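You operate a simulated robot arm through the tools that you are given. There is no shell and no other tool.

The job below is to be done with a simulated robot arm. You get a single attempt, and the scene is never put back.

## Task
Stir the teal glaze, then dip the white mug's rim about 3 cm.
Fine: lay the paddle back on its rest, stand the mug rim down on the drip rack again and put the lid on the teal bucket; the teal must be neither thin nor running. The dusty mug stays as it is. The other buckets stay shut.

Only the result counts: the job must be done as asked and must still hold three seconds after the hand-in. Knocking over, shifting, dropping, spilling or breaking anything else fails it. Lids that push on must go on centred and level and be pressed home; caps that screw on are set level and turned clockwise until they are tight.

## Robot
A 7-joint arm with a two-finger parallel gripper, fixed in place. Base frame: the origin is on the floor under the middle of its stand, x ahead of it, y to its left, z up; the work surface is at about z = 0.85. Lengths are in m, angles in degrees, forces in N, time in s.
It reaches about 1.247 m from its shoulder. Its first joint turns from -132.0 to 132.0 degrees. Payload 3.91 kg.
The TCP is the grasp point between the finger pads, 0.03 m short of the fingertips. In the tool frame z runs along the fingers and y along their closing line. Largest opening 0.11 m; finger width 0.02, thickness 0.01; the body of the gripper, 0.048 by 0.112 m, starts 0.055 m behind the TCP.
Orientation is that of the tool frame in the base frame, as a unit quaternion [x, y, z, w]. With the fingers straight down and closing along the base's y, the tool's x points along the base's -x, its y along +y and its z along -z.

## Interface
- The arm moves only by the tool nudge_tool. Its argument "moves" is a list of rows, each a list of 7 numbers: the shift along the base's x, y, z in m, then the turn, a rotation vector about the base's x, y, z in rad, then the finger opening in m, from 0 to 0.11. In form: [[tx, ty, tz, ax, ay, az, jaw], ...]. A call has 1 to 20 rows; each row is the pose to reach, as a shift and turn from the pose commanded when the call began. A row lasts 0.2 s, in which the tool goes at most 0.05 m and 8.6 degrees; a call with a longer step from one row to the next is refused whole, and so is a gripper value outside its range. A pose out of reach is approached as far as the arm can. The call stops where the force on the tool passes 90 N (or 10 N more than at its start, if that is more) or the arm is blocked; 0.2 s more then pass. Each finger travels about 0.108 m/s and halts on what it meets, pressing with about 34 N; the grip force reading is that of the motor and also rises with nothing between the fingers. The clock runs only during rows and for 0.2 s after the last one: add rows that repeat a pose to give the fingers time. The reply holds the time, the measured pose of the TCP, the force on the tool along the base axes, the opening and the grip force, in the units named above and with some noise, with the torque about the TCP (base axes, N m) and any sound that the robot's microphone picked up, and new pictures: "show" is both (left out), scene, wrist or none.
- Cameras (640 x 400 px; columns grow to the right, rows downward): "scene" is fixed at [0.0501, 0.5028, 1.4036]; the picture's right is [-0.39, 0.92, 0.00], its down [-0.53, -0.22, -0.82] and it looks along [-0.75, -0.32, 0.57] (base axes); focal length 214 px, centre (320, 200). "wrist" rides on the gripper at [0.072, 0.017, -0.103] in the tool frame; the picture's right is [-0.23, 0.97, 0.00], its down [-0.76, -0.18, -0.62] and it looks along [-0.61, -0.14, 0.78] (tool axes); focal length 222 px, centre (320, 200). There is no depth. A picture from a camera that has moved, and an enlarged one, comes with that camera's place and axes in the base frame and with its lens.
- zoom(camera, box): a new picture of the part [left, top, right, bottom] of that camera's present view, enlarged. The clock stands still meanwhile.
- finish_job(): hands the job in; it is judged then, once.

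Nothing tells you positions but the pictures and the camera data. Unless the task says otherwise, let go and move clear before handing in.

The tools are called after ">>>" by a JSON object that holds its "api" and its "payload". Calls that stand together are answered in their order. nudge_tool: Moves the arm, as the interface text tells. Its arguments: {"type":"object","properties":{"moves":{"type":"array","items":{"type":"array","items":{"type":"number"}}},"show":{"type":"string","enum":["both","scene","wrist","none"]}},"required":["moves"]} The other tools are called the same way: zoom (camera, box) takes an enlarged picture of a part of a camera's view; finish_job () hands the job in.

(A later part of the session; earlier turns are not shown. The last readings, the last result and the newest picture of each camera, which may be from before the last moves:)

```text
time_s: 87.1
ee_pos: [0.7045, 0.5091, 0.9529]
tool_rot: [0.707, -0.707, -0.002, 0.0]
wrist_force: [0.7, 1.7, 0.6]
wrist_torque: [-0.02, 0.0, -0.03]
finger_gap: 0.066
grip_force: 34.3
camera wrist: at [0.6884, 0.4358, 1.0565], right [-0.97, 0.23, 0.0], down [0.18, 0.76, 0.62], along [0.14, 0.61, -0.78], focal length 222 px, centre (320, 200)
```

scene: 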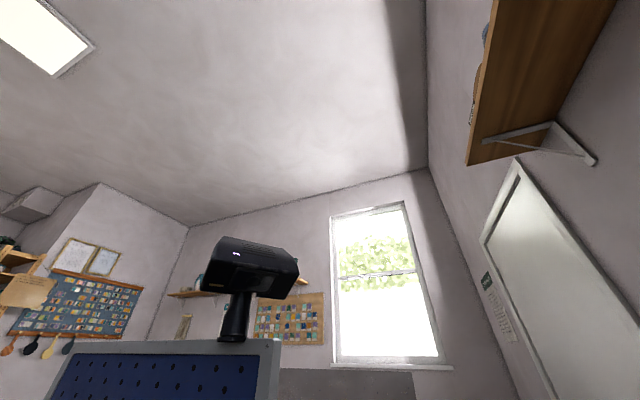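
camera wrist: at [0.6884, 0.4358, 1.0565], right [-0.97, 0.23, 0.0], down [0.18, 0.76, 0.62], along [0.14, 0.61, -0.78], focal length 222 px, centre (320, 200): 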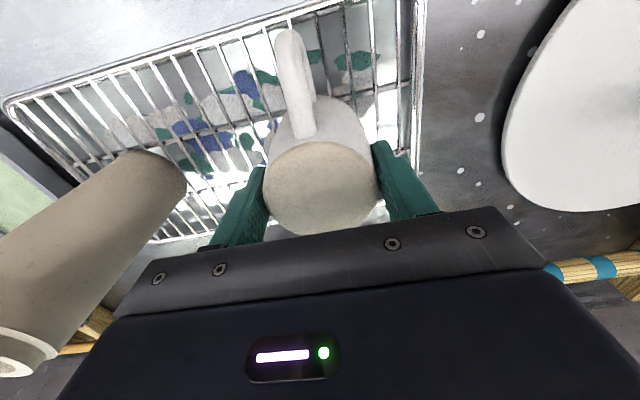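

>>> {"api": "zoom", "payload": {"camera": "wrist", "box": [200, 0, 440, 240]}}

```text
1.67 times, centred on (320, 120) of wrist
camera zoom: at [0.6884, 0.4358, 1.0565], right [-0.97, 0.23, 0.0], down [0.18, 0.76, 0.62], along [0.14, 0.61, -0.78], focal length 370 px, centre (320, 333)
```

zoom: 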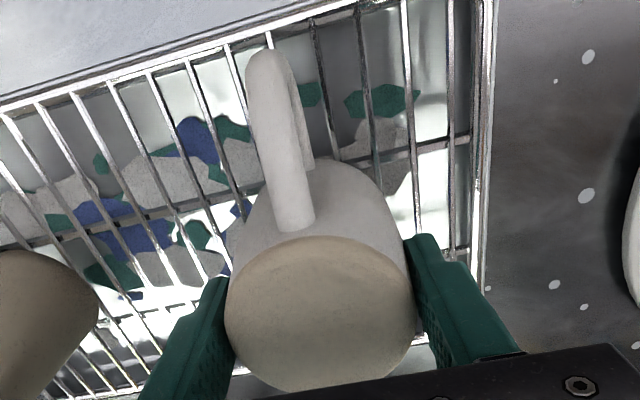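

Firm grip at 0.066 m. I'll lift the mug and carry it over the bench to above the teal bucket.

>>> {"api": "nudge_tool", "payload": {"moves": [[0, 0, 0.02, 0, 0, 0, 0], [0, 0, 0.06, 0, 0, 0, 0], [0, 0, 0.1, 0, 0, 0, 0], [0, 0, 0.14, 0, 0, 0, 0], [-0.045, 0.008, 0.16, 0, 0, 0, 0], [-0.09, 0.016, 0.16, 0, 0, 0, 0], [-0.135, 0.024, 0.16, 0, 0, 0, 0], [-0.18, 0.032, 0.16, 0, 0, 0, 0], [-0.225, 0.04, 0.16, 0, 0, 0, 0], [-0.27, 0.048, 0.16, 0, 0, 0, 0], [-0.315, 0.056, 0.16, 0, 0, 0, 0], [-0.36, 0.064, 0.16, 0, 0, 0, 0], [-0.405, 0.072, 0.16, 0, 0, 0, 0], [-0.45, 0.08, 0.16, 0, 0, 0, 0], [-0.495, 0.088, 0.16, 0, 0, 0, 0], [-0.54, 0.096, 0.16, 0, 0, 0, 0], [-0.585, 0.104, 0.16, 0, 0, 0, 0], [-0.63, 0.112, 0.16, 0, 0, 0, 0], [-0.675, 0.12, 0.16, 0, 0, 0, 0], [-0.7125, 0.122, 0.15, 0, 0, 0, 0]], "show": "wrist"}}

>>> {"api": "zoom", "payload": {"camera": "wrist", "box": [200, 0, 440, 240]}}

```text
time_s: 91.3
ee_pos: [-0.0069, 0.6351, 1.1037]
tool_rot: [-0.707, 0.707, 0.0, 0.001]
wrist_force: [0.8, -1.0, -1.3]
wrist_torque: [0.02, 0.0, -0.02]
finger_gap: 0.0663
grip_force: 33.7
camera wrist: at [-0.023, 0.5612, 1.2067], right [-0.97, 0.23, 0.0], down [0.18, 0.76, 0.62], along [0.14, 0.61, -0.78], focal length 222 px, centre (320, 200)
```

wrist: 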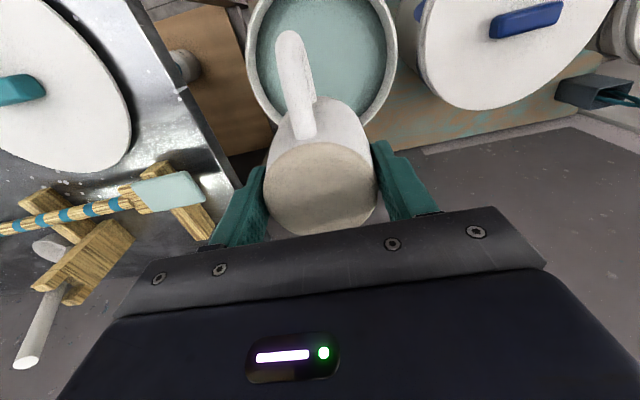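

```text
1.67 times, centred on (320, 120) of wrist
camera zoom: at [-0.023, 0.5612, 1.2067], right [-0.97, 0.23, 0.0], down [0.18, 0.76, 0.62], along [0.14, 0.61, -0.78], focal length 370 px, centre (320, 333)
```

zoom: 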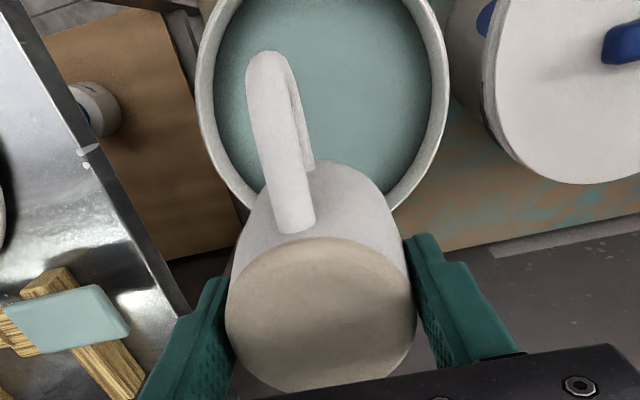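

The mug hangs centred over the open bucket. I'll lower to just above the glaze and check before the timed dip.

>>> {"api": "nudge_tool", "payload": {"moves": [[0, -0.001, -0.04, 0, 0, 0, 0], [0, -0.002, -0.08, 0, 0, 0, 0], [0, -0.003, -0.12, 0, 0, 0, 0], [0, -0.003, -0.16, 0, 0, 0, 0], [0, -0.003, -0.2, 0, 0, 0, 0], [0, -0.003, -0.24, 0, 0, 0, 0], [0, -0.003, -0.274, 0, 0, 0, 0], [0, -0.003, -0.274, 0, 0, 0, 0]], "show": "wrist"}}

>>> {"api": "zoom", "payload": {"camera": "wrist", "box": [200, 0, 440, 240]}}

```text
time_s: 93.1
ee_pos: [-0.0101, 0.6272, 0.8271]
tool_rot: [-0.707, 0.707, 0.001, 0.0]
wrist_force: [0.4, -0.2, -2.1]
wrist_torque: [0.01, 0.04, 0.02]
finger_gap: 0.0662
grip_force: 33.9
camera wrist: at [-0.0267, 0.5547, 0.9307], right [-0.97, 0.23, 0.0], down [0.18, 0.76, 0.62], along [0.14, 0.61, -0.78], focal length 222 px, centre (320, 200)
```

wrist: 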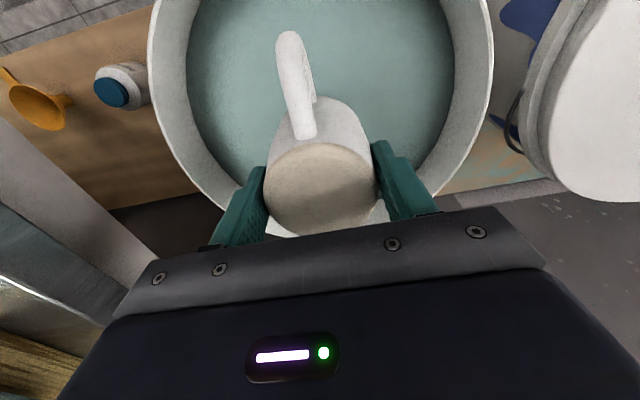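

```text
1.67 times, centred on (320, 120) of wrist
camera zoom: at [-0.0267, 0.5547, 0.9307], right [-0.97, 0.23, 0.0], down [0.18, 0.76, 0.62], along [0.14, 0.61, -0.78], focal length 370 px, centre (320, 333)
```

zoom: 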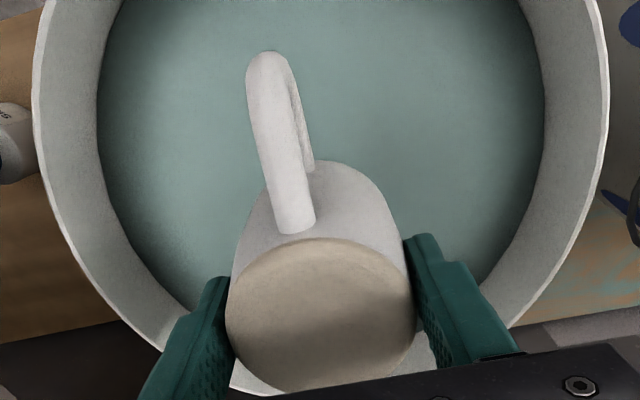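

Before the dip I want the mug's length below the grip accurately, so I'll zoom in on it here.

>>> {"api": "zoom", "payload": {"camera": "wrist", "box": [240, 20, 400, 120]}}

>>> {"api": "zoom", "payload": {"camera": "wrist", "box": [250, 80, 400, 240]}}

```text
4.00 times, centred on (320, 70) of wrist
camera zoom: at [-0.0267, 0.5547, 0.9307], right [-0.97, 0.23, 0.0], down [0.18, 0.76, 0.62], along [0.14, 0.61, -0.78], focal length 888 px, centre (320, 720)
```

zoom: 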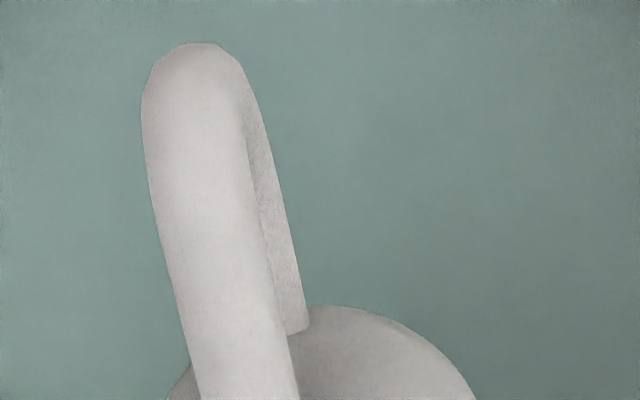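

```text
2.50 times, centred on (325, 160) of wrist
camera zoom: at [-0.0267, 0.5547, 0.9307], right [-0.97, 0.23, 0.0], down [0.18, 0.76, 0.62], along [0.14, 0.61, -0.78], focal length 555 px, centre (308, 300)
```

zoom: 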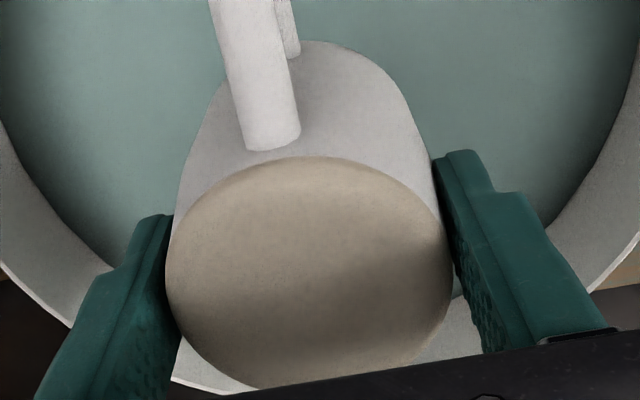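

The mug rim is about 7.0 cm below the TCP, so TCP z≈0.749 puts the rim about 3 cm under the glaze (z≈0.710). I'll do a dip of about 3 s and raise it just out of the glaze to drip.

>>> {"api": "nudge_tool", "payload": {"moves": [[0, 0, -0.03, 0, 0, 0, 0], [0, 0, -0.055, 0, 0, 0, 0], [0, 0, -0.078, 0, 0, 0, 0], [0, 0, -0.078, 0, 0, 0, 0], [0, 0, -0.078, 0, 0, 0, 0], [0, 0, -0.078, 0, 0, 0, 0], [0, 0, -0.078, 0, 0, 0, 0], [0, 0, -0.078, 0, 0, 0, 0], [0, 0, -0.078, 0, 0, 0, 0], [0, 0, -0.078, 0, 0, 0, 0], [0, 0, -0.078, 0, 0, 0, 0], [0, 0, -0.078, 0, 0, 0, 0], [0, 0, -0.078, 0, 0, 0, 0], [0, 0, -0.078, 0, 0, 0, 0], [0, 0, -0.078, 0, 0, 0, 0], [0, 0, -0.055, 0, 0, 0, 0], [0, 0, -0.03, 0, 0, 0, 0], [0, 0, -0.018, 0, 0, 0, 0], [0, 0, -0.018, 0, 0, 0, 0]], "show": "wrist"}}

>>> {"api": "zoom", "payload": {"camera": "wrist", "box": [200, 0, 440, 240]}}

```text
time_s: 97.1
ee_pos: [-0.0085, 0.6274, 0.8097]
tool_rot: [0.708, -0.707, 0.0, -0.001]
wrist_force: [0.2, -0.6, -1.5]
wrist_torque: [-0.01, 0.02, 0.02]
finger_gap: 0.066
grip_force: 34.0
camera wrist: at [-0.0253, 0.5554, 0.9132], right [-0.97, 0.23, 0.0], down [0.18, 0.76, 0.62], along [0.14, 0.61, -0.78], focal length 222 px, centre (320, 200)
```

wrist: 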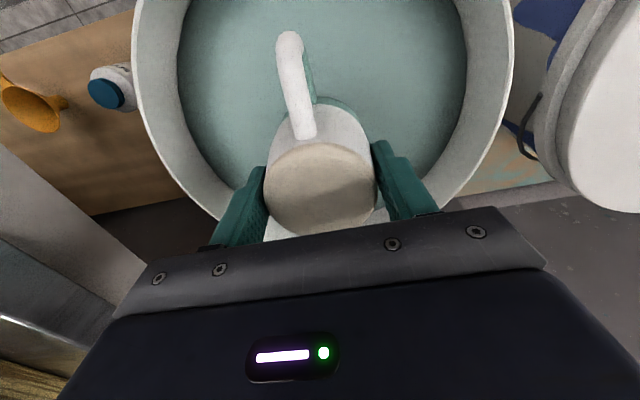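

```text
1.67 times, centred on (320, 120) of wrist
camera zoom: at [-0.0253, 0.5554, 0.9132], right [-0.97, 0.23, 0.0], down [0.18, 0.76, 0.62], along [0.14, 0.61, -0.78], focal length 370 px, centre (320, 333)
```

zoom: 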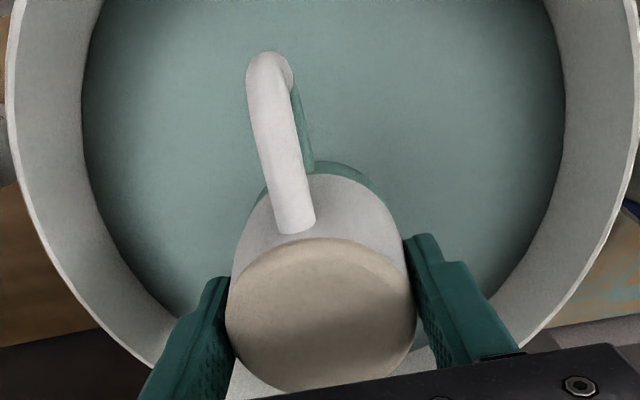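

The rim now carries a teal band. I'll zoom to judge the height of the glaze line while it drips.

>>> {"api": "zoom", "payload": {"camera": "wrist", "box": [250, 80, 400, 240]}}

>>> {"api": "zoom", "payload": {"camera": "wrist", "box": [270, 20, 390, 130]}}

```text
2.50 times, centred on (325, 160) of wrist
camera zoom: at [-0.0253, 0.5554, 0.9132], right [-0.97, 0.23, 0.0], down [0.18, 0.76, 0.62], along [0.14, 0.61, -0.78], focal length 555 px, centre (308, 300)
```

zoom: 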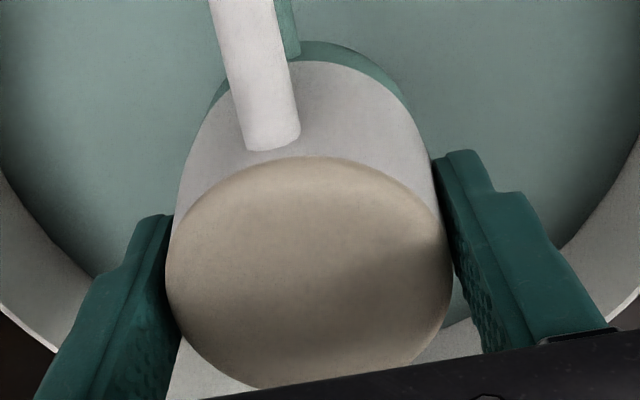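

```text
3.64 times, centred on (330, 75) of wrist
camera zoom: at [-0.0253, 0.5554, 0.9132], right [-0.97, 0.23, 0.0], down [0.18, 0.76, 0.62], along [0.14, 0.61, -0.78], focal length 808 px, centre (284, 654)
```

zoom: 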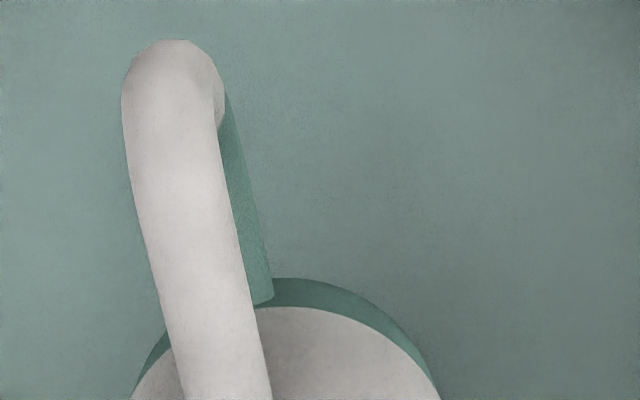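

The glaze line is only about 2.1–2.4 cm up, so the glaze lies a little lower than I estimated. I'll re-dip at once about 8 mm deeper, for a little over 1 s, to bring the line to about 3 cm.

>>> {"api": "nudge_tool", "payload": {"moves": [[0, 0, -0.03, 0, 0, 0, 0], [0, 0, -0.0687, 0, 0, 0, 0], [0, 0, -0.0687, 0, 0, 0, 0], [0, 0, -0.0687, 0, 0, 0, 0], [0, 0, -0.0687, 0, 0, 0, 0], [0, 0, -0.0687, 0, 0, 0, 0], [0, 0, -0.0687, 0, 0, 0, 0], [0, 0, -0.03, 0, 0, 0, 0], [0, 0, 0.0, 0, 0, 0, 0], [0, 0, 0.0, 0, 0, 0, 0], [0, 0, 0.0, 0, 0, 0, 0]], "show": "wrist"}}

>>> {"api": "zoom", "payload": {"camera": "wrist", "box": [250, 80, 400, 240]}}

>>> {"api": "zoom", "payload": {"camera": "wrist", "box": [270, 20, 390, 130]}}

```text
time_s: 99.5
ee_pos: [-0.0044, 0.6285, 0.8114]
tool_rot: [0.707, -0.707, 0.0, -0.001]
wrist_force: [0.0, 0.5, -1.7]
wrist_torque: [-0.02, 0.01, 0.01]
finger_gap: 0.0661
grip_force: 33.9
camera wrist: at [-0.0213, 0.5559, 0.9142], right [-0.97, 0.23, 0.0], down [0.18, 0.76, 0.62], along [0.14, 0.61, -0.78], focal length 222 px, centre (320, 200)
```

wrist: 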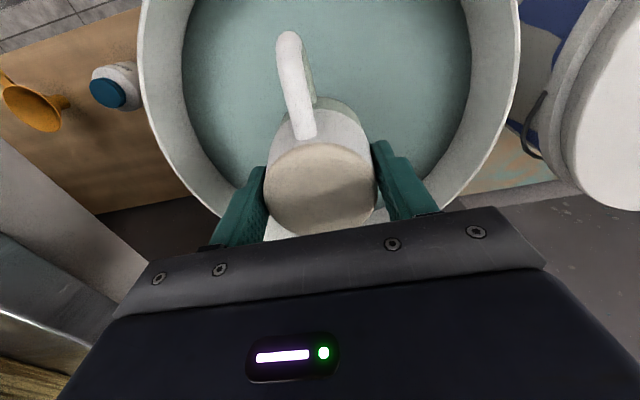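

```text
2.50 times, centred on (325, 160) of wrist
camera zoom: at [-0.0213, 0.5559, 0.9142], right [-0.97, 0.23, 0.0], down [0.18, 0.76, 0.62], along [0.14, 0.61, -0.78], focal length 555 px, centre (308, 300)
```

zoom: 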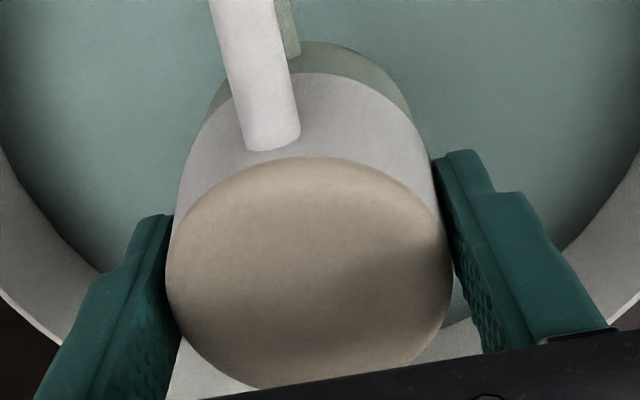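

```text
3.64 times, centred on (330, 75) of wrist
camera zoom: at [-0.0213, 0.5559, 0.9142], right [-0.97, 0.23, 0.0], down [0.18, 0.76, 0.62], along [0.14, 0.61, -0.78], focal length 808 px, centre (284, 654)
```

zoom: 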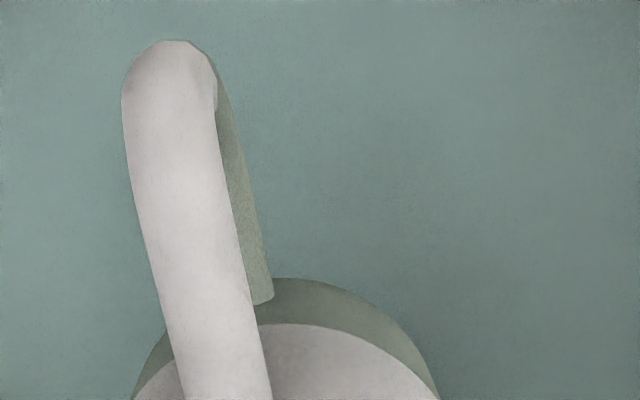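

The line is now at about 3.0 cm, but the coat turned pale: the last short dip seems to set the thickness, so it would be thin. I'll dip once more to the same depth for about 2.6 s.

>>> {"api": "nudge_tool", "payload": {"moves": [[0, 0, -0.03, 0, 0, 0, 0], [0, 0, -0.068, 0, 0, 0, 0], [0, 0, -0.068, 0, 0, 0, 0], [0, 0, -0.068, 0, 0, 0, 0], [0, 0, -0.068, 0, 0, 0, 0], [0, 0, -0.068, 0, 0, 0, 0], [0, 0, -0.068, 0, 0, 0, 0], [0, 0, -0.068, 0, 0, 0, 0], [0, 0, -0.068, 0, 0, 0, 0], [0, 0, -0.068, 0, 0, 0, 0], [0, 0, -0.068, 0, 0, 0, 0], [0, 0, -0.068, 0, 0, 0, 0], [0, 0, -0.068, 0, 0, 0, 0], [0, 0, -0.03, 0, 0, 0, 0], [0, 0, 0.0, 0, 0, 0, 0], [0, 0, 0.0, 0, 0, 0, 0], [0, 0, 0.0, 0, 0, 0, 0]], "show": "wrist"}}

>>> {"api": "zoom", "payload": {"camera": "wrist", "box": [250, 80, 400, 240]}}

>>> {"api": "zoom", "payload": {"camera": "wrist", "box": [270, 20, 390, 130]}}

```text
time_s: 103.1
ee_pos: [-0.0053, 0.6303, 0.8114]
tool_rot: [0.707, -0.707, -0.001, -0.001]
wrist_force: [0.5, -0.5, -1.7]
wrist_torque: [-0.01, -0.01, 0.01]
finger_gap: 0.0658
grip_force: 34.4
camera wrist: at [-0.0219, 0.5565, 0.9149], right [-0.97, 0.23, 0.0], down [0.18, 0.76, 0.62], along [0.14, 0.61, -0.78], focal length 222 px, centre (320, 200)
```

wrist: 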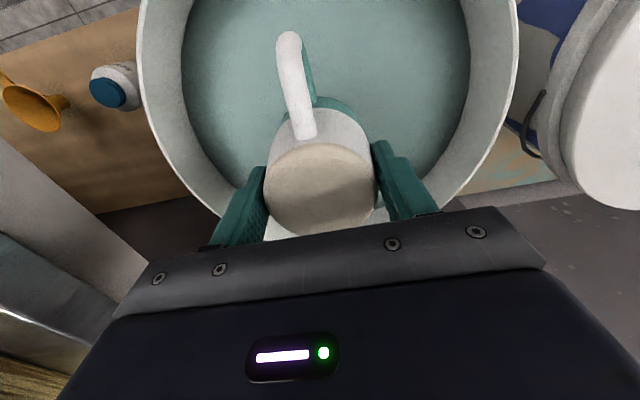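

```text
2.50 times, centred on (325, 160) of wrist
camera zoom: at [-0.0219, 0.5565, 0.9149], right [-0.97, 0.23, 0.0], down [0.18, 0.76, 0.62], along [0.14, 0.61, -0.78], focal length 555 px, centre (308, 300)
```

zoom: 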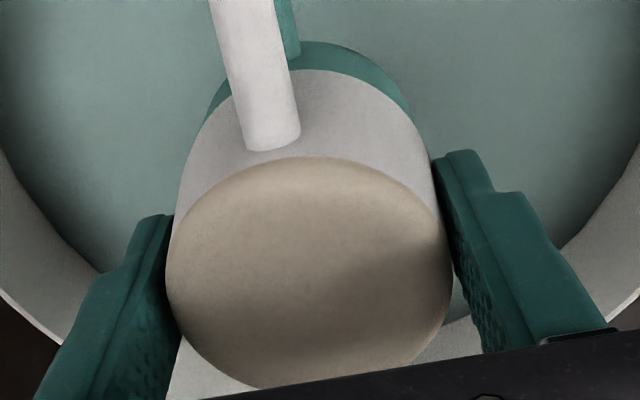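

```text
3.64 times, centred on (330, 75) of wrist
camera zoom: at [-0.0219, 0.5565, 0.9149], right [-0.97, 0.23, 0.0], down [0.18, 0.76, 0.62], along [0.14, 0.61, -0.78], focal length 808 px, centre (284, 654)
```

zoom: 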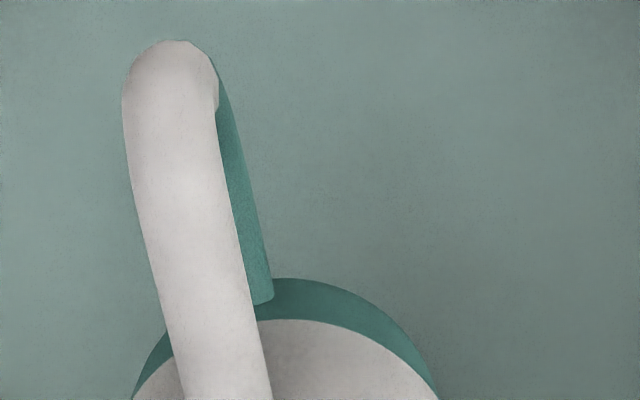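

The coat is now an even, strong teal with the line at about 2.8–3 cm. I'll let it drip a few seconds over the bucket, then lift.

>>> {"api": "nudge_tool", "payload": {"moves": [[0, 0, 0, 0, 0, 0, 0], [0, 0, 0, 0, 0, 0, 0], [0, 0, 0, 0, 0, 0, 0], [0, 0, 0, 0, 0, 0, 0], [0, 0, 0, 0, 0, 0, 0], [0, 0, 0, 0, 0, 0, 0], [0, 0, 0, 0, 0, 0, 0], [0, 0, 0, 0, 0, 0, 0], [0, 0, 0, 0, 0, 0, 0], [0, 0, 0, 0, 0, 0, 0], [0, 0, 0, 0, 0, 0, 0], [0, 0, 0, 0, 0, 0, 0], [0, 0, 0, 0, 0, 0, 0], [0, 0, 0.04, 0, 0, 0, 0], [0, 0, 0.08, 0, 0, 0, 0], [0, 0, 0.12, 0, 0, 0, 0], [0, 0, 0.16, 0, 0, 0, 0], [0, 0, 0.2, 0, 0, 0, 0], [0, 0, 0.24, 0, 0, 0, 0], [0, 0, 0.28, 0, 0, 0, 0]], "show": "wrist"}}

>>> {"api": "zoom", "payload": {"camera": "wrist", "box": [240, 0, 400, 240]}}

```text
time_s: 107.3
ee_pos: [-0.0058, 0.6314, 1.0934]
tool_rot: [-0.707, 0.707, -0.001, 0.0]
wrist_force: [0.4, 0.2, -3.1]
wrist_torque: [0.0, -0.01, 0.01]
finger_gap: 0.0658
grip_force: 33.9
camera wrist: at [-0.0224, 0.5593, 1.1968], right [-0.97, 0.23, 0.0], down [0.18, 0.76, 0.62], along [0.14, 0.61, -0.78], focal length 222 px, centre (320, 200)
```

wrist: 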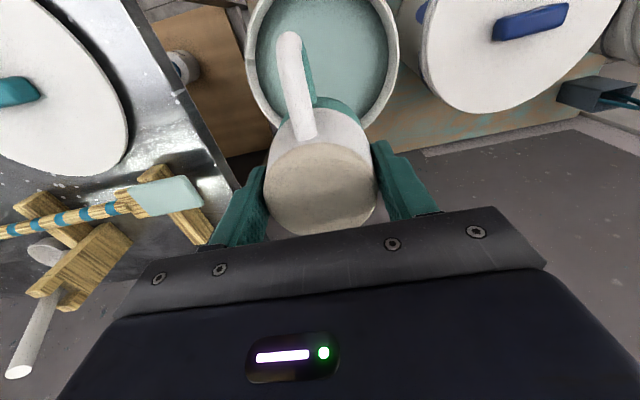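

```text
1.67 times, centred on (320, 120) of wrist
camera zoom: at [-0.0224, 0.5593, 1.1968], right [-0.97, 0.23, 0.0], down [0.18, 0.76, 0.62], along [0.14, 0.61, -0.78], focal length 370 px, centre (320, 333)
```

zoom: 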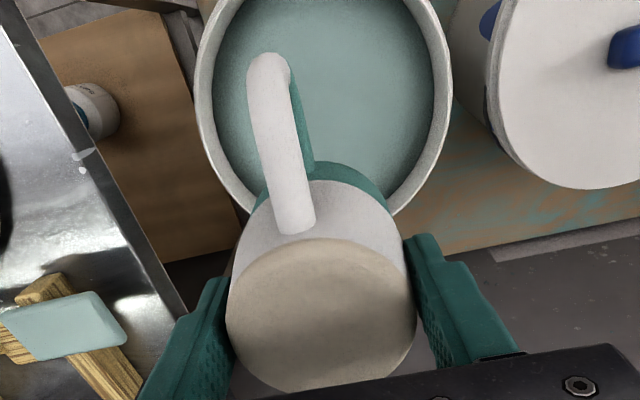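

Coat is steady. Now carry the mug back above its place on the rack.

>>> {"api": "nudge_tool", "payload": {"moves": [[0.044, -0.0076, 0.005, 0, 0, 0, 0], [0.088, -0.0152, 0.01, 0, 0, 0, 0], [0.132, -0.0228, 0.01, 0, 0, 0, 0], [0.176, -0.0304, 0.01, 0, 0, 0, 0], [0.22, -0.038, 0.01, 0, 0, 0, 0], [0.264, -0.0456, 0.01, 0, 0, 0, 0], [0.308, -0.0532, 0.01, 0, 0, 0, 0], [0.352, -0.0608, 0.01, 0, 0, 0, 0], [0.396, -0.0684, 0.01, 0, 0, 0, 0], [0.44, -0.076, 0.01, 0, 0, 0, 0], [0.484, -0.0836, 0.01, 0, 0, 0, 0], [0.528, -0.0912, 0.01, 0, 0, 0, 0], [0.572, -0.0988, 0.01, 0, 0, 0, 0], [0.616, -0.1064, 0.01, 0, 0, 0, 0], [0.66, -0.114, 0.01, 0, 0, 0, 0], [0.7, -0.121, 0.01, 0, 0, 0, 0], [0.7103, -0.1224, 0.01, 0, 0, 0, 0], [0.7103, -0.1224, 0.01, 0, 0, 0, 0]], "show": "wrist"}}

```text
time_s: 111.1
ee_pos: [0.7033, 0.5068, 1.0997]
tool_rot: [-0.707, 0.708, 0.001, 0.001]
wrist_force: [0.2, -0.3, -2.0]
wrist_torque: [0.0, 0.02, -0.04]
finger_gap: 0.066
grip_force: 34.3
camera wrist: at [0.6871, 0.4341, 1.2024], right [-0.97, 0.23, 0.0], down [0.18, 0.76, 0.62], along [0.14, 0.61, -0.78], focal length 222 px, centre (320, 200)
```

wrist: 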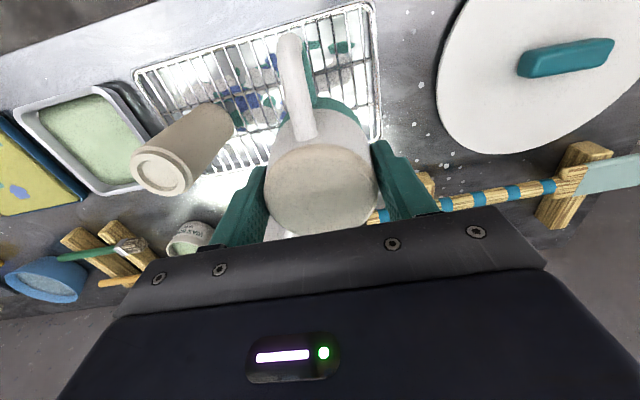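

Lowering the mug onto the rack at its original pose.

>>> {"api": "nudge_tool", "payload": {"moves": [[0.001, 0.002, -0.04, 0, 0, 0, 0], [0.001, 0.002, -0.08, 0, 0, 0, 0], [0.001, 0.002, -0.11, 0, 0, 0, 0], [0.001, 0.002, -0.13, 0, 0, 0, 0], [0.001, 0.002, -0.139, 0, 0, 0, 0], [0.001, 0.002, -0.143, 0, 0, 0, 0], [0.001, 0.002, -0.145, 0, 0, 0, 0], [0.001, 0.002, -0.145, 0, 0, 0, 0]], "show": "wrist"}}

```text
time_s: 112.9
ee_pos: [0.7051, 0.5082, 0.9559]
tool_rot: [0.708, -0.706, -0.001, -0.001]
wrist_force: [0.5, -0.2, -2.0]
wrist_torque: [-0.01, -0.01, -0.02]
finger_gap: 0.0658
grip_force: 34.4
camera wrist: at [0.6883, 0.4355, 1.0591], right [-0.97, 0.23, 0.0], down [0.18, 0.76, 0.62], along [0.14, 0.61, -0.78], focal length 222 px, centre (320, 200)
```

wrist: 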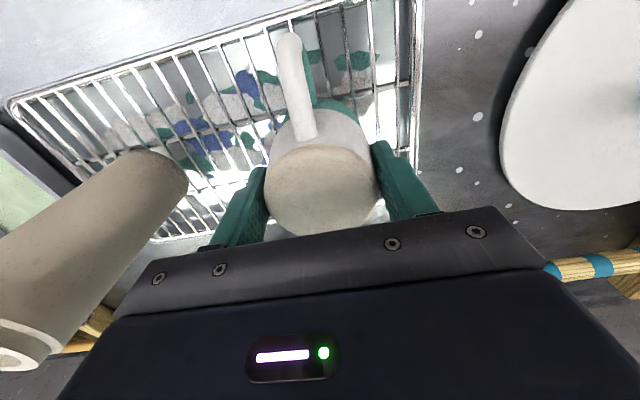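

>>> {"api": "nudge_tool", "payload": {"moves": [[0, 0, -0.0015, 0, 0, 0, 0], [0, 0, -0.0025, 0, 0, 0, 0], [0, 0, -0.003, 0, 0, 0, 0], [0, 0, -0.003, 0, 0, 0, 0]], "show": "none"}}

```text
time_s: 113.9
ee_pos: [0.7049, 0.5073, 0.953]
tool_rot: [0.708, -0.707, 0.0, -0.002]
wrist_force: [2.1, 6.1, 11.6]
wrist_torque: [0.05, 0.01, -0.01]
finger_gap: 0.0661
grip_force: 34.0
```

The mug touches the rack (about 12 N). I'll release and rise clear.

>>> {"api": "nudge_tool", "payload": {"moves": [[0, 0, 0.0005, 0, 0, 0, 0.066], [0, 0, 0.0005, 0, 0, 0, 0.075], [0, 0, 0.0005, 0, 0, 0, 0.09], [0, 0, 0.0005, 0, 0, 0, 0.11], [0, 0, 0.0005, 0, 0, 0, 0.11], [0, 0, 0.03, 0, 0, 0, 0.11], [0, 0, 0.07, 0, 0, 0, 0.11], [0, 0, 0.11, 0, 0, 0, 0.11], [0, 0, 0.15, 0, 0, 0, 0.11], [0, 0, 0.15, 0, 0, 0, 0.11]], "show": "wrist"}}

>>> {"api": "zoom", "payload": {"camera": "wrist", "box": [140, 0, 420, 200]}}

```text
time_s: 116.1
ee_pos: [0.7019, 0.5076, 1.1062]
tool_rot: [-0.707, 0.707, 0.001, 0.0]
wrist_force: [-0.2, -0.5, -0.6]
wrist_torque: [-0.01, -0.03, 0.02]
finger_gap: 0.1099
grip_force: 0.1
camera wrist: at [0.6852, 0.4345, 1.2097], right [-0.97, 0.23, 0.0], down [0.18, 0.76, 0.62], along [0.14, 0.61, -0.78], focal length 222 px, centre (320, 200)
```

wrist: 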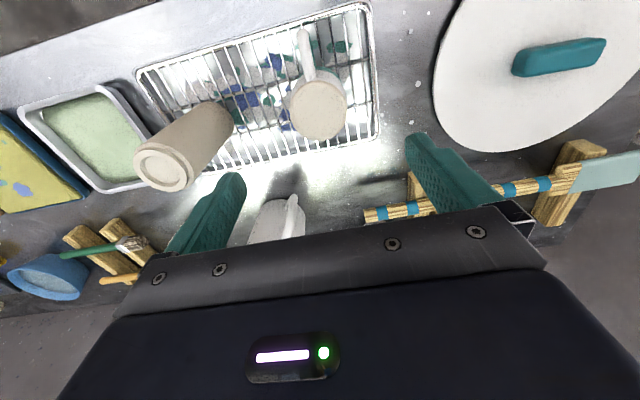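

```text
2.00 times, centred on (280, 100) of wrist
camera zoom: at [0.6852, 0.4345, 1.2097], right [-0.97, 0.23, 0.0], down [0.18, 0.76, 0.62], along [0.14, 0.61, -0.78], focal length 444 px, centre (400, 400)
```

zoom: 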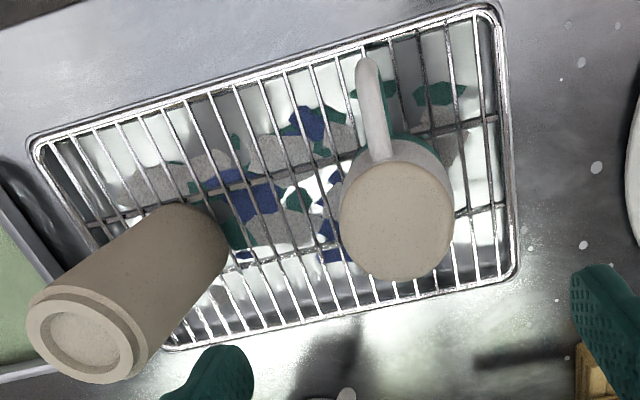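

The mug is standing rim down on the rack. Now the lid: I'll take a straight-down view of it to find its centre and handle accurately.

>>> {"api": "nudge_tool", "payload": {"moves": [[-0.036, 0.017, 0.002, -0.084, 0, 0, 0.11], [-0.072, 0.034, 0.005, -0.168, 0, 0, 0.11], [-0.108, 0.051, 0.007, -0.252, 0, 0, 0.11], [-0.144, 0.068, 0.01, -0.336, 0, 0, 0.11], [-0.18, 0.085, 0.012, -0.42, 0, 0, 0.11], [-0.216, 0.102, 0.015, -0.504, 0, 0, 0.11], [-0.252, 0.119, 0.017, -0.588, 0, 0, 0.11], [-0.285, 0.134, 0.019, -0.673, 0, 0, 0.11], [-0.285, 0.134, 0.019, -0.673, 0, 0, 0.11], [-0.285, 0.134, 0.019, -0.673, 0, 0, 0.11]], "show": "wrist"}}

>>> {"api": "zoom", "payload": {"camera": "wrist", "box": [200, 30, 440, 210]}}

>>> {"api": "zoom", "payload": {"camera": "wrist", "box": [270, 90, 370, 170]}}

```text
time_s: 118.3
ee_pos: [0.4201, 0.6385, 1.1239]
tool_rot: [0.668, -0.667, 0.234, 0.234]
wrist_force: [0.0, 0.1, -0.1]
wrist_torque: [-0.03, -0.02, 0.04]
finger_gap: 0.1099
grip_force: 0.1
camera wrist: at [0.4034, 0.6453, 1.2492], right [-0.97, 0.18, -0.14], down [0.18, 0.98, 0.01], along [0.14, -0.01, -0.99], focal length 222 px, centre (320, 200)
```

wrist: 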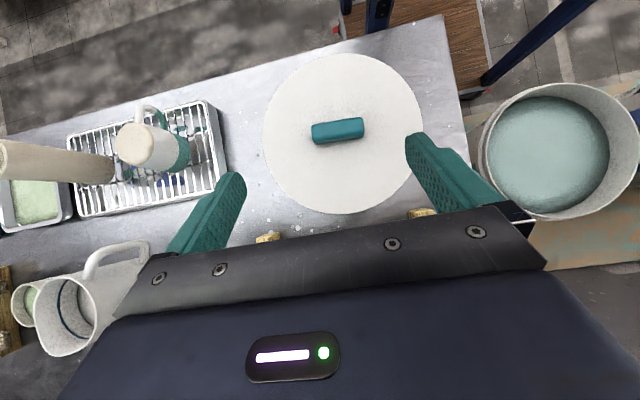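

```text
2.22 times, centred on (320, 120) of wrist
camera zoom: at [0.4034, 0.6453, 1.2492], right [-0.97, 0.18, -0.14], down [0.18, 0.98, 0.01], along [0.14, -0.01, -0.99], focal length 494 px, centre (320, 378)
```

zoom: 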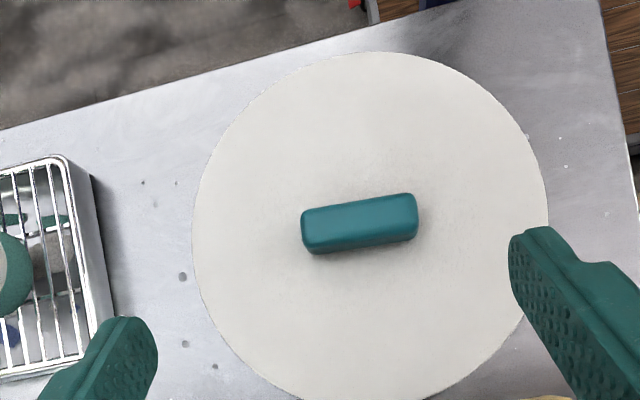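

```text
5.00 times, centred on (320, 130) of wrist
camera zoom: at [0.4034, 0.6453, 1.2492], right [-0.97, 0.18, -0.14], down [0.18, 0.98, 0.01], along [0.14, -0.01, -0.99], focal length 1111 px, centre (320, 550)
```

zoom: 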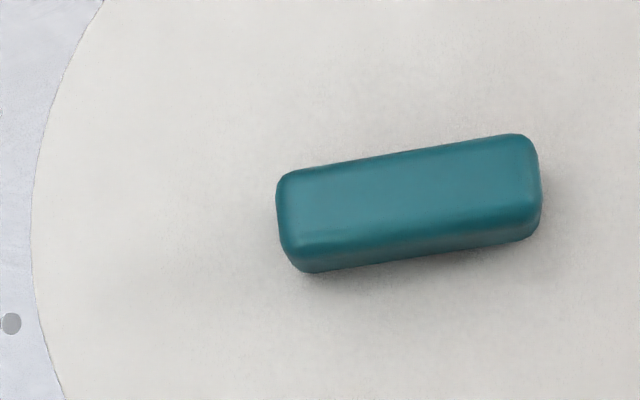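

The lid's handle is a bar along x, centred about (0.405, 0.533), top z≈0.89; the lid radius ≈0.135. I'll straighten the tool and turn it to close along y over the handle.

>>> {"api": "nudge_tool", "payload": {"moves": [[-0.003, -0.018, 0, 0.112, 0, 0, 0.11], [-0.006, -0.036, 0, 0.224, 0, 0, 0.11], [-0.009, -0.054, 0, 0.336, 0, 0, 0.11], [-0.012, -0.072, 0, 0.448, 0, 0, 0.11], [-0.014, -0.09, 0, 0.56, 0, 0, 0.11], [-0.015, -0.105, 0, 0.673, 0, 0, 0.11], [-0.015, -0.105, 0, 0.673, 0, 0, 0.11]], "show": "none"}}

>>> {"api": "nudge_tool", "payload": {"moves": [[0, 0, -0.01, 0, 0, -0.1309, 0.1], [0, 0, -0.02, 0, 0, -0.2618, 0.09], [0, 0, -0.03, 0, 0, -0.3927, 0.08], [0, 0, -0.04, 0, 0, -0.5236, 0.07], [0, 0, -0.05, 0, 0, -0.6545, 0.06], [0, 0, -0.06, 0, 0, -0.7854, 0.06], [0, 0, -0.07, 0, 0, -0.9163, 0.06], [0, 0, -0.08, 0, 0, -1.0472, 0.06], [0, 0, -0.09, 0, 0, -1.1781, 0.06], [0, 0, -0.1, 0, 0, -1.309, 0.06], [0, 0, -0.11, 0, 0, -1.4399, 0.06], [0, 0, -0.12, 0, 0, -1.5708, 0.06], [0, 0, -0.12, 0, 0, -1.5708, 0.06]], "show": "wrist"}}

>>> {"api": "zoom", "payload": {"camera": "wrist", "box": [200, 40, 440, 240]}}

```text
time_s: 119.9
ee_pos: [0.4042, 0.5363, 1.1222]
tool_rot: [0.708, -0.707, -0.001, -0.001]
wrist_force: [-0.1, 0.6, 0.5]
wrist_torque: [0.03, 0.01, 0.02]
finger_gap: 0.1102
grip_force: 0.1
```

```text
time_s: 122.7
ee_pos: [0.4042, 0.5353, 1.0014]
tool_rot: [0.0, 1.0, 0.0, 0.001]
wrist_force: [-0.1, -0.7, 0.2]
wrist_torque: [0.0, -0.04, 0.02]
finger_gap: 0.0599
grip_force: 0.1
camera wrist: at [0.3314, 0.552, 1.106], right [0.23, 0.97, 0.0], down [0.76, -0.18, 0.62], along [0.61, -0.14, -0.78], focal length 222 px, centre (320, 200)
```

wrist: 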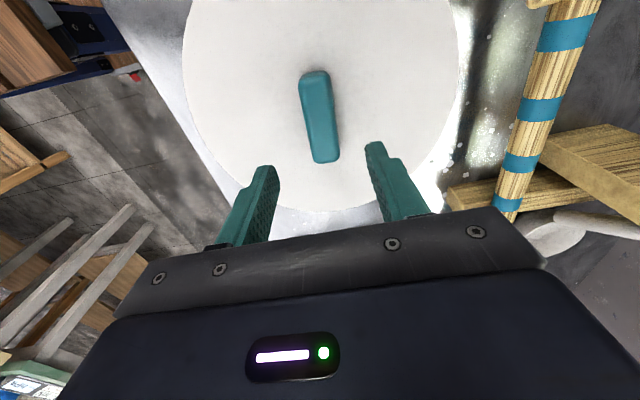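

```text
2.00 times, centred on (320, 140) of wrist
camera zoom: at [0.3314, 0.552, 1.106], right [0.23, 0.97, 0.0], down [0.76, -0.18, 0.62], along [0.61, -0.14, -0.78], focal length 444 px, centre (320, 320)
```

zoom: 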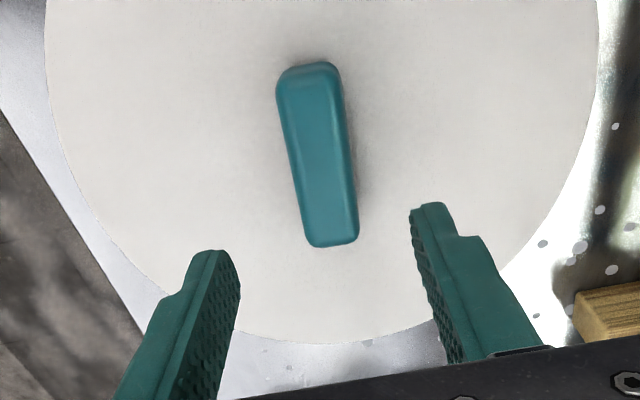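

The handle is centred under the gripper (y≈0.535), skewed about -3.5°. I'll match that yaw and descend.

>>> {"api": "nudge_tool", "payload": {"moves": [[0.001, 0, -0.03, 0, 0, -0.03, 0.06], [0.001, 0, -0.06, 0, 0, -0.06, 0.06], [0.001, 0, -0.085, 0, 0, -0.06, 0.06], [0.001, 0, -0.093, 0, 0, -0.06, 0.06], [0.001, 0, -0.095, 0, 0, -0.06, 0.06], [0.001, 0, -0.095, 0, 0, -0.06, 0.06]], "show": "wrist"}}

>>> {"api": "zoom", "payload": {"camera": "wrist", "box": [200, 40, 440, 240]}}

```text
time_s: 124.1
ee_pos: [0.4048, 0.5354, 0.9067]
tool_rot: [0.031, 1.0, 0.0, 0.001]
wrist_force: [-0.3, -0.1, 0.1]
wrist_torque: [-0.02, 0.0, 0.01]
finger_gap: 0.0599
grip_force: 0.1
camera wrist: at [0.3334, 0.5569, 1.009], right [0.29, 0.96, 0.0], down [0.75, -0.22, 0.62], along [0.6, -0.18, -0.78], focal length 222 px, centre (320, 200)
```

wrist: 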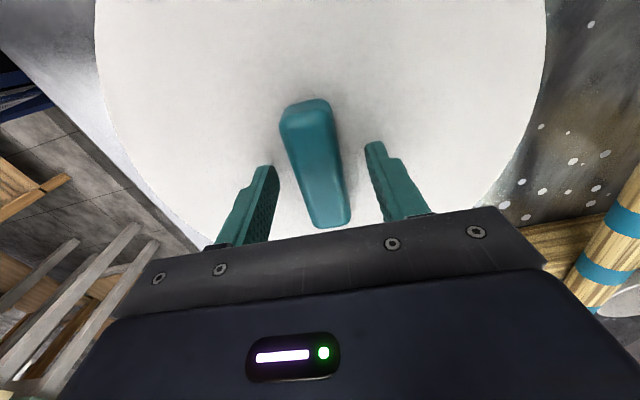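

```text
2.00 times, centred on (320, 140) of wrist
camera zoom: at [0.3334, 0.5569, 1.009], right [0.29, 0.96, 0.0], down [0.75, -0.22, 0.62], along [0.6, -0.18, -0.78], focal length 444 px, centre (320, 320)
```

zoom: 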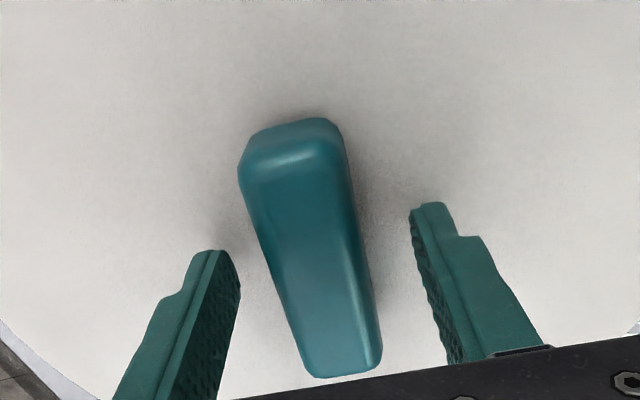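

Aligned and centred. I'll feel downwards a few millimetres for the lid's top.

>>> {"api": "nudge_tool", "payload": {"moves": [[0, 0, -0.002, 0, 0, 0, 0.06], [0, 0, -0.004, 0, 0, 0, 0.06]], "show": "none"}}

```text
time_s: 124.7
ee_pos: [0.4052, 0.5357, 0.9043]
tool_rot: [0.03, 1.0, 0.001, 0.001]
wrist_force: [-0.4, -0.7, -0.1]
wrist_torque: [-0.02, 0.0, 0.02]
finger_gap: 0.06
grip_force: 0.0
```

>>> {"api": "nudge_tool", "payload": {"moves": [[0, 0, -0.002, 0, 0, 0, 0.06], [0, 0, -0.003, 0, 0, 0, 0.06]], "show": "none"}}

```text
time_s: 125.3
ee_pos: [0.4057, 0.535, 0.8998]
tool_rot: [0.03, 1.0, 0.0, 0.001]
wrist_force: [0.0, 0.1, -0.2]
wrist_torque: [0.03, -0.01, -0.03]
finger_gap: 0.0601
grip_force: 0.1
```

>>> {"api": "nudge_tool", "payload": {"moves": [[0, 0, -0.0015, 0, 0, 0, 0.06], [0, 0, -0.0025, 0, 0, 0, 0.06]], "show": "none"}}

```text
time_s: 125.9
ee_pos: [0.4057, 0.5373, 0.8984]
tool_rot: [0.03, 1.0, -0.001, 0.0]
wrist_force: [0.7, -0.8, 0.5]
wrist_torque: [0.02, 0.03, 0.0]
finger_gap: 0.06
grip_force: 0.0
```

No contact yet, and the tips are well down beside the handle. Closing on it now.

>>> {"api": "nudge_tool", "payload": {"moves": [[0, 0, 0, 0, 0, 0, 0.05], [0, 0, 0, 0, 0, 0, 0.04], [0, 0, 0, 0, 0, 0, 0.034], [0, 0, 0, 0, 0, 0, 0.028], [0, 0, 0, 0, 0, 0, 0.022], [0, 0, 0, 0, 0, 0, 0.01], [0, 0, 0, 0, 0, 0, 0.0], [0, 0, 0, 0, 0, 0, 0.0], [0, 0, 0, 0, 0, 0, 0.0]], "show": "wrist"}}

>>> {"api": "zoom", "payload": {"camera": "wrist", "box": [200, 40, 440, 240]}}

```text
time_s: 127.9
ee_pos: [0.4054, 0.5354, 0.8991]
tool_rot: [0.03, 1.0, 0.0, 0.001]
wrist_force: [0.2, -1.0, 0.0]
wrist_torque: [0.05, -0.02, 0.04]
finger_gap: 0.0298
grip_force: 34.1
camera wrist: at [0.3345, 0.5574, 1.0014], right [0.29, 0.96, 0.0], down [0.75, -0.22, 0.62], along [0.6, -0.18, -0.78], focal length 222 px, centre (320, 200)
```

wrist: 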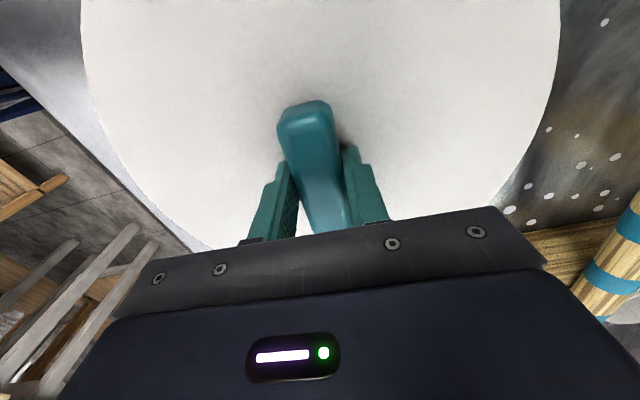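

```text
2.00 times, centred on (320, 140) of wrist
camera zoom: at [0.3345, 0.5574, 1.0014], right [0.29, 0.96, 0.0], down [0.75, -0.22, 0.62], along [0.6, -0.18, -0.78], focal length 444 px, centre (320, 320)
```

zoom: 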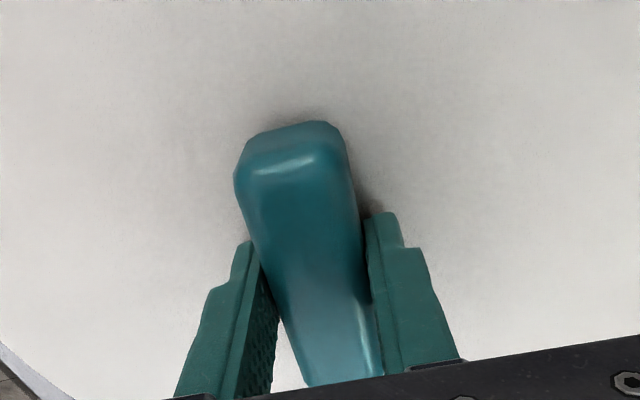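

The handle is held (opening 0.0298 m), with the lid centred on the TCP to about 2 mm. I'll lift it and carry it over to the bucket, turning the wrist about 40° on the way.

>>> {"api": "nudge_tool", "payload": {"moves": [[0, 0, 0.02, 0, 0, 0, 0], [0, 0, 0.05, 0, 0, 0, 0], [0, 0, 0.09, 0, 0, 0, 0], [0, 0, 0.13, 0, 0, 0, 0], [0, 0, 0.16, 0, 0, 0, 0], [-0.038, 0.0086, 0.16, 0, 0, 0.065, 0], [-0.076, 0.0172, 0.16, 0, 0, 0.13, 0], [-0.114, 0.0258, 0.16, 0, 0, 0.195, 0], [-0.152, 0.0344, 0.16, 0, 0, 0.26, 0], [-0.19, 0.043, 0.16, 0, 0, 0.325, 0], [-0.228, 0.0516, 0.16, 0, 0, 0.39, 0], [-0.266, 0.0602, 0.16, 0, 0, 0.455, 0], [-0.304, 0.0688, 0.16, 0, 0, 0.52, 0], [-0.342, 0.0774, 0.16, 0, 0, 0.585, 0], [-0.38, 0.086, 0.16, 0, 0, 0.65, 0], [-0.4144, 0.0946, 0.16, 0, 0, 0.7, 0], [-0.4144, 0.0946, 0.16, 0, 0, 0.7, 0]], "show": "wrist"}}

>>> {"api": "zoom", "payload": {"camera": "wrist", "box": [200, 40, 440, 240]}}

```text
time_s: 131.5
ee_pos: [-0.0088, 0.6288, 1.0576]
tool_rot: [-0.315, 0.949, 0.0, 0.0]
wrist_force: [-0.1, -0.2, -1.8]
wrist_torque: [0.01, 0.02, -0.03]
finger_gap: 0.0296
grip_force: 33.6
camera wrist: at [-0.0777, 0.5984, 1.1604], right [-0.4, 0.92, 0.0], down [0.72, 0.31, 0.62], along [0.57, 0.25, -0.78], focal length 222 px, centre (320, 200)
```

wrist: 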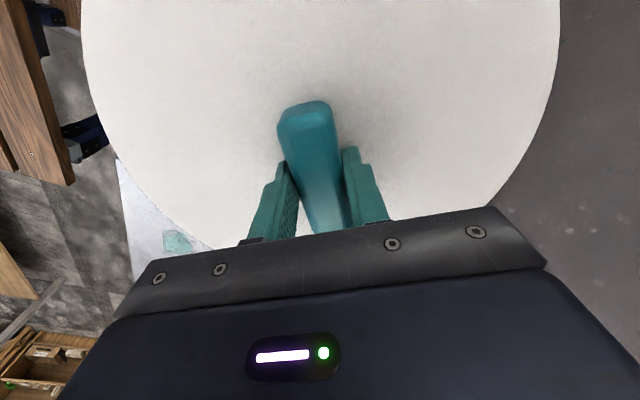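

```text
2.00 times, centred on (320, 140) of wrist
camera zoom: at [-0.0777, 0.5984, 1.1604], right [-0.4, 0.92, 0.0], down [0.72, 0.31, 0.62], along [0.57, 0.25, -0.78], focal length 444 px, centre (320, 320)
```

zoom: 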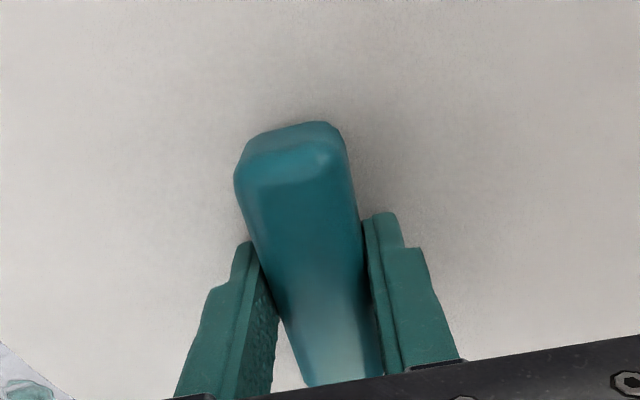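

The lid hangs level above the bucket. I'll lower it to just above the rim.

>>> {"api": "nudge_tool", "payload": {"moves": [[0, 0.001, -0.04, 0, 0, 0, 0], [0, 0.001, -0.08, 0, 0, 0, 0], [0, 0.001, -0.12, 0, 0, 0, 0], [0, 0.001, -0.16, 0, 0, 0, 0], [0, 0.001, -0.2, 0, 0, 0, 0], [0, 0.001, -0.23, 0, 0, 0, 0], [0, 0.001, -0.245, 0, 0, 0, 0], [0, 0.001, -0.245, 0, 0, 0, 0]], "show": "wrist"}}

```text
time_s: 133.3
ee_pos: [-0.0109, 0.6316, 0.811]
tool_rot: [-0.314, 0.949, 0.0, 0.002]
wrist_force: [0.0, -0.4, -0.8]
wrist_torque: [0.01, -0.02, -0.04]
finger_gap: 0.0296
grip_force: 34.3
camera wrist: at [-0.0778, 0.602, 0.9154], right [-0.4, 0.92, 0.0], down [0.72, 0.31, 0.62], along [0.57, 0.25, -0.78], focal length 222 px, centre (320, 200)
```

wrist: 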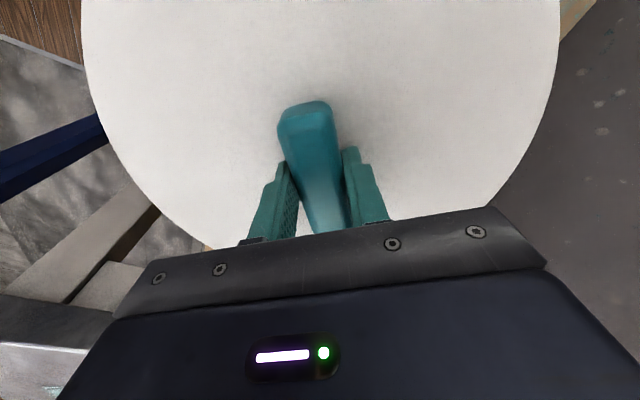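

>>> {"api": "nudge_tool", "payload": {"moves": [[0.001, -0.001, -0.003, 0, 0, 0, 0], [0.001, -0.001, -0.006, 0, 0, 0, 0], [0.001, -0.001, -0.009, 0, 0, 0, 0]], "show": "none"}}

```text
time_s: 134.1
ee_pos: [-0.0087, 0.6309, 0.8036]
tool_rot: [-0.314, 0.949, 0.0, 0.0]
wrist_force: [0.2, -0.6, -0.6]
wrist_torque: [-0.03, 0.01, -0.01]
finger_gap: 0.0299
grip_force: 33.9
```

>>> {"api": "nudge_tool", "payload": {"moves": [[0, 0, -0.002, 0, 0, 0, 0], [0, 0, -0.004, 0, 0, 0, 0], [0, 0, -0.006, 0, 0, 0, 0]], "show": "none"}}

```text
time_s: 134.9
ee_pos: [-0.0093, 0.6314, 0.7984]
tool_rot: [-0.313, 0.95, 0.0, 0.001]
wrist_force: [0.0, 0.3, -0.6]
wrist_torque: [0.01, -0.01, -0.02]
finger_gap: 0.0293
grip_force: 34.5
```

>>> {"api": "nudge_tool", "payload": {"moves": [[0, 0, -0.002, 0, 0, 0, 0], [0, 0, -0.004, 0, 0, 0, 0], [0, 0, -0.006, 0, 0, 0, 0]], "show": "none"}}

```text
time_s: 135.7
ee_pos: [-0.0076, 0.6293, 0.7938]
tool_rot: [-0.314, 0.95, 0.0, 0.001]
wrist_force: [0.3, -0.4, -1.4]
wrist_torque: [0.01, 0.0, 0.01]
finger_gap: 0.0293
grip_force: 34.2
```

>>> {"api": "nudge_tool", "payload": {"moves": [[0, 0, -0.002, 0, 0, 0, 0], [0, 0, -0.004, 0, 0, 0, 0], [0, 0, -0.006, 0, 0, 0, 0]], "show": "none"}}

```text
time_s: 136.5
ee_pos: [-0.007, 0.6309, 0.7878]
tool_rot: [-0.314, 0.949, 0.002, 0.0]
wrist_force: [1.7, -8.4, 29.4]
wrist_torque: [-0.67, 0.18, 0.0]
finger_gap: 0.0299
grip_force: 33.4
```

Contact at z≈0.788 with a slight sideways push towards -y. I'll ease up a little, shift 1.5 mm to -y, and press again gently.

>>> {"api": "nudge_tool", "payload": {"moves": [[0, -0.0005, 0.003, 0, 0, 0, 0], [0, -0.0015, 0.003, 0, 0, 0, 0], [0, -0.0015, 0.001, 0, 0, 0, 0], [0, -0.0015, 0.0, 0, 0, 0, 0], [0, -0.0015, 0.0, 0, 0, 0, 0]], "show": "wrist"}}

```text
time_s: 137.7
ee_pos: [-0.0071, 0.6294, 0.7882]
tool_rot: [-0.314, 0.95, 0.002, 0.001]
wrist_force: [18.3, -8.8, 57.4]
wrist_torque: [-0.72, -0.43, -0.05]
finger_gap: 0.0298
grip_force: 33.8
camera wrist: at [-0.0757, 0.5992, 0.8907], right [-0.4, 0.92, 0.0], down [0.72, 0.31, 0.63], along [0.57, 0.25, -0.78], focal length 222 px, centre (320, 200)
```

wrist: 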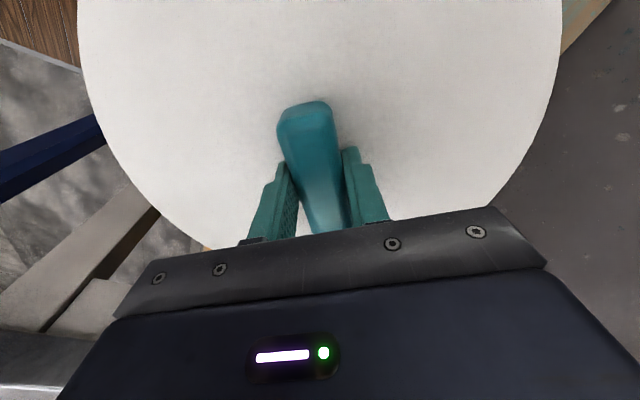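

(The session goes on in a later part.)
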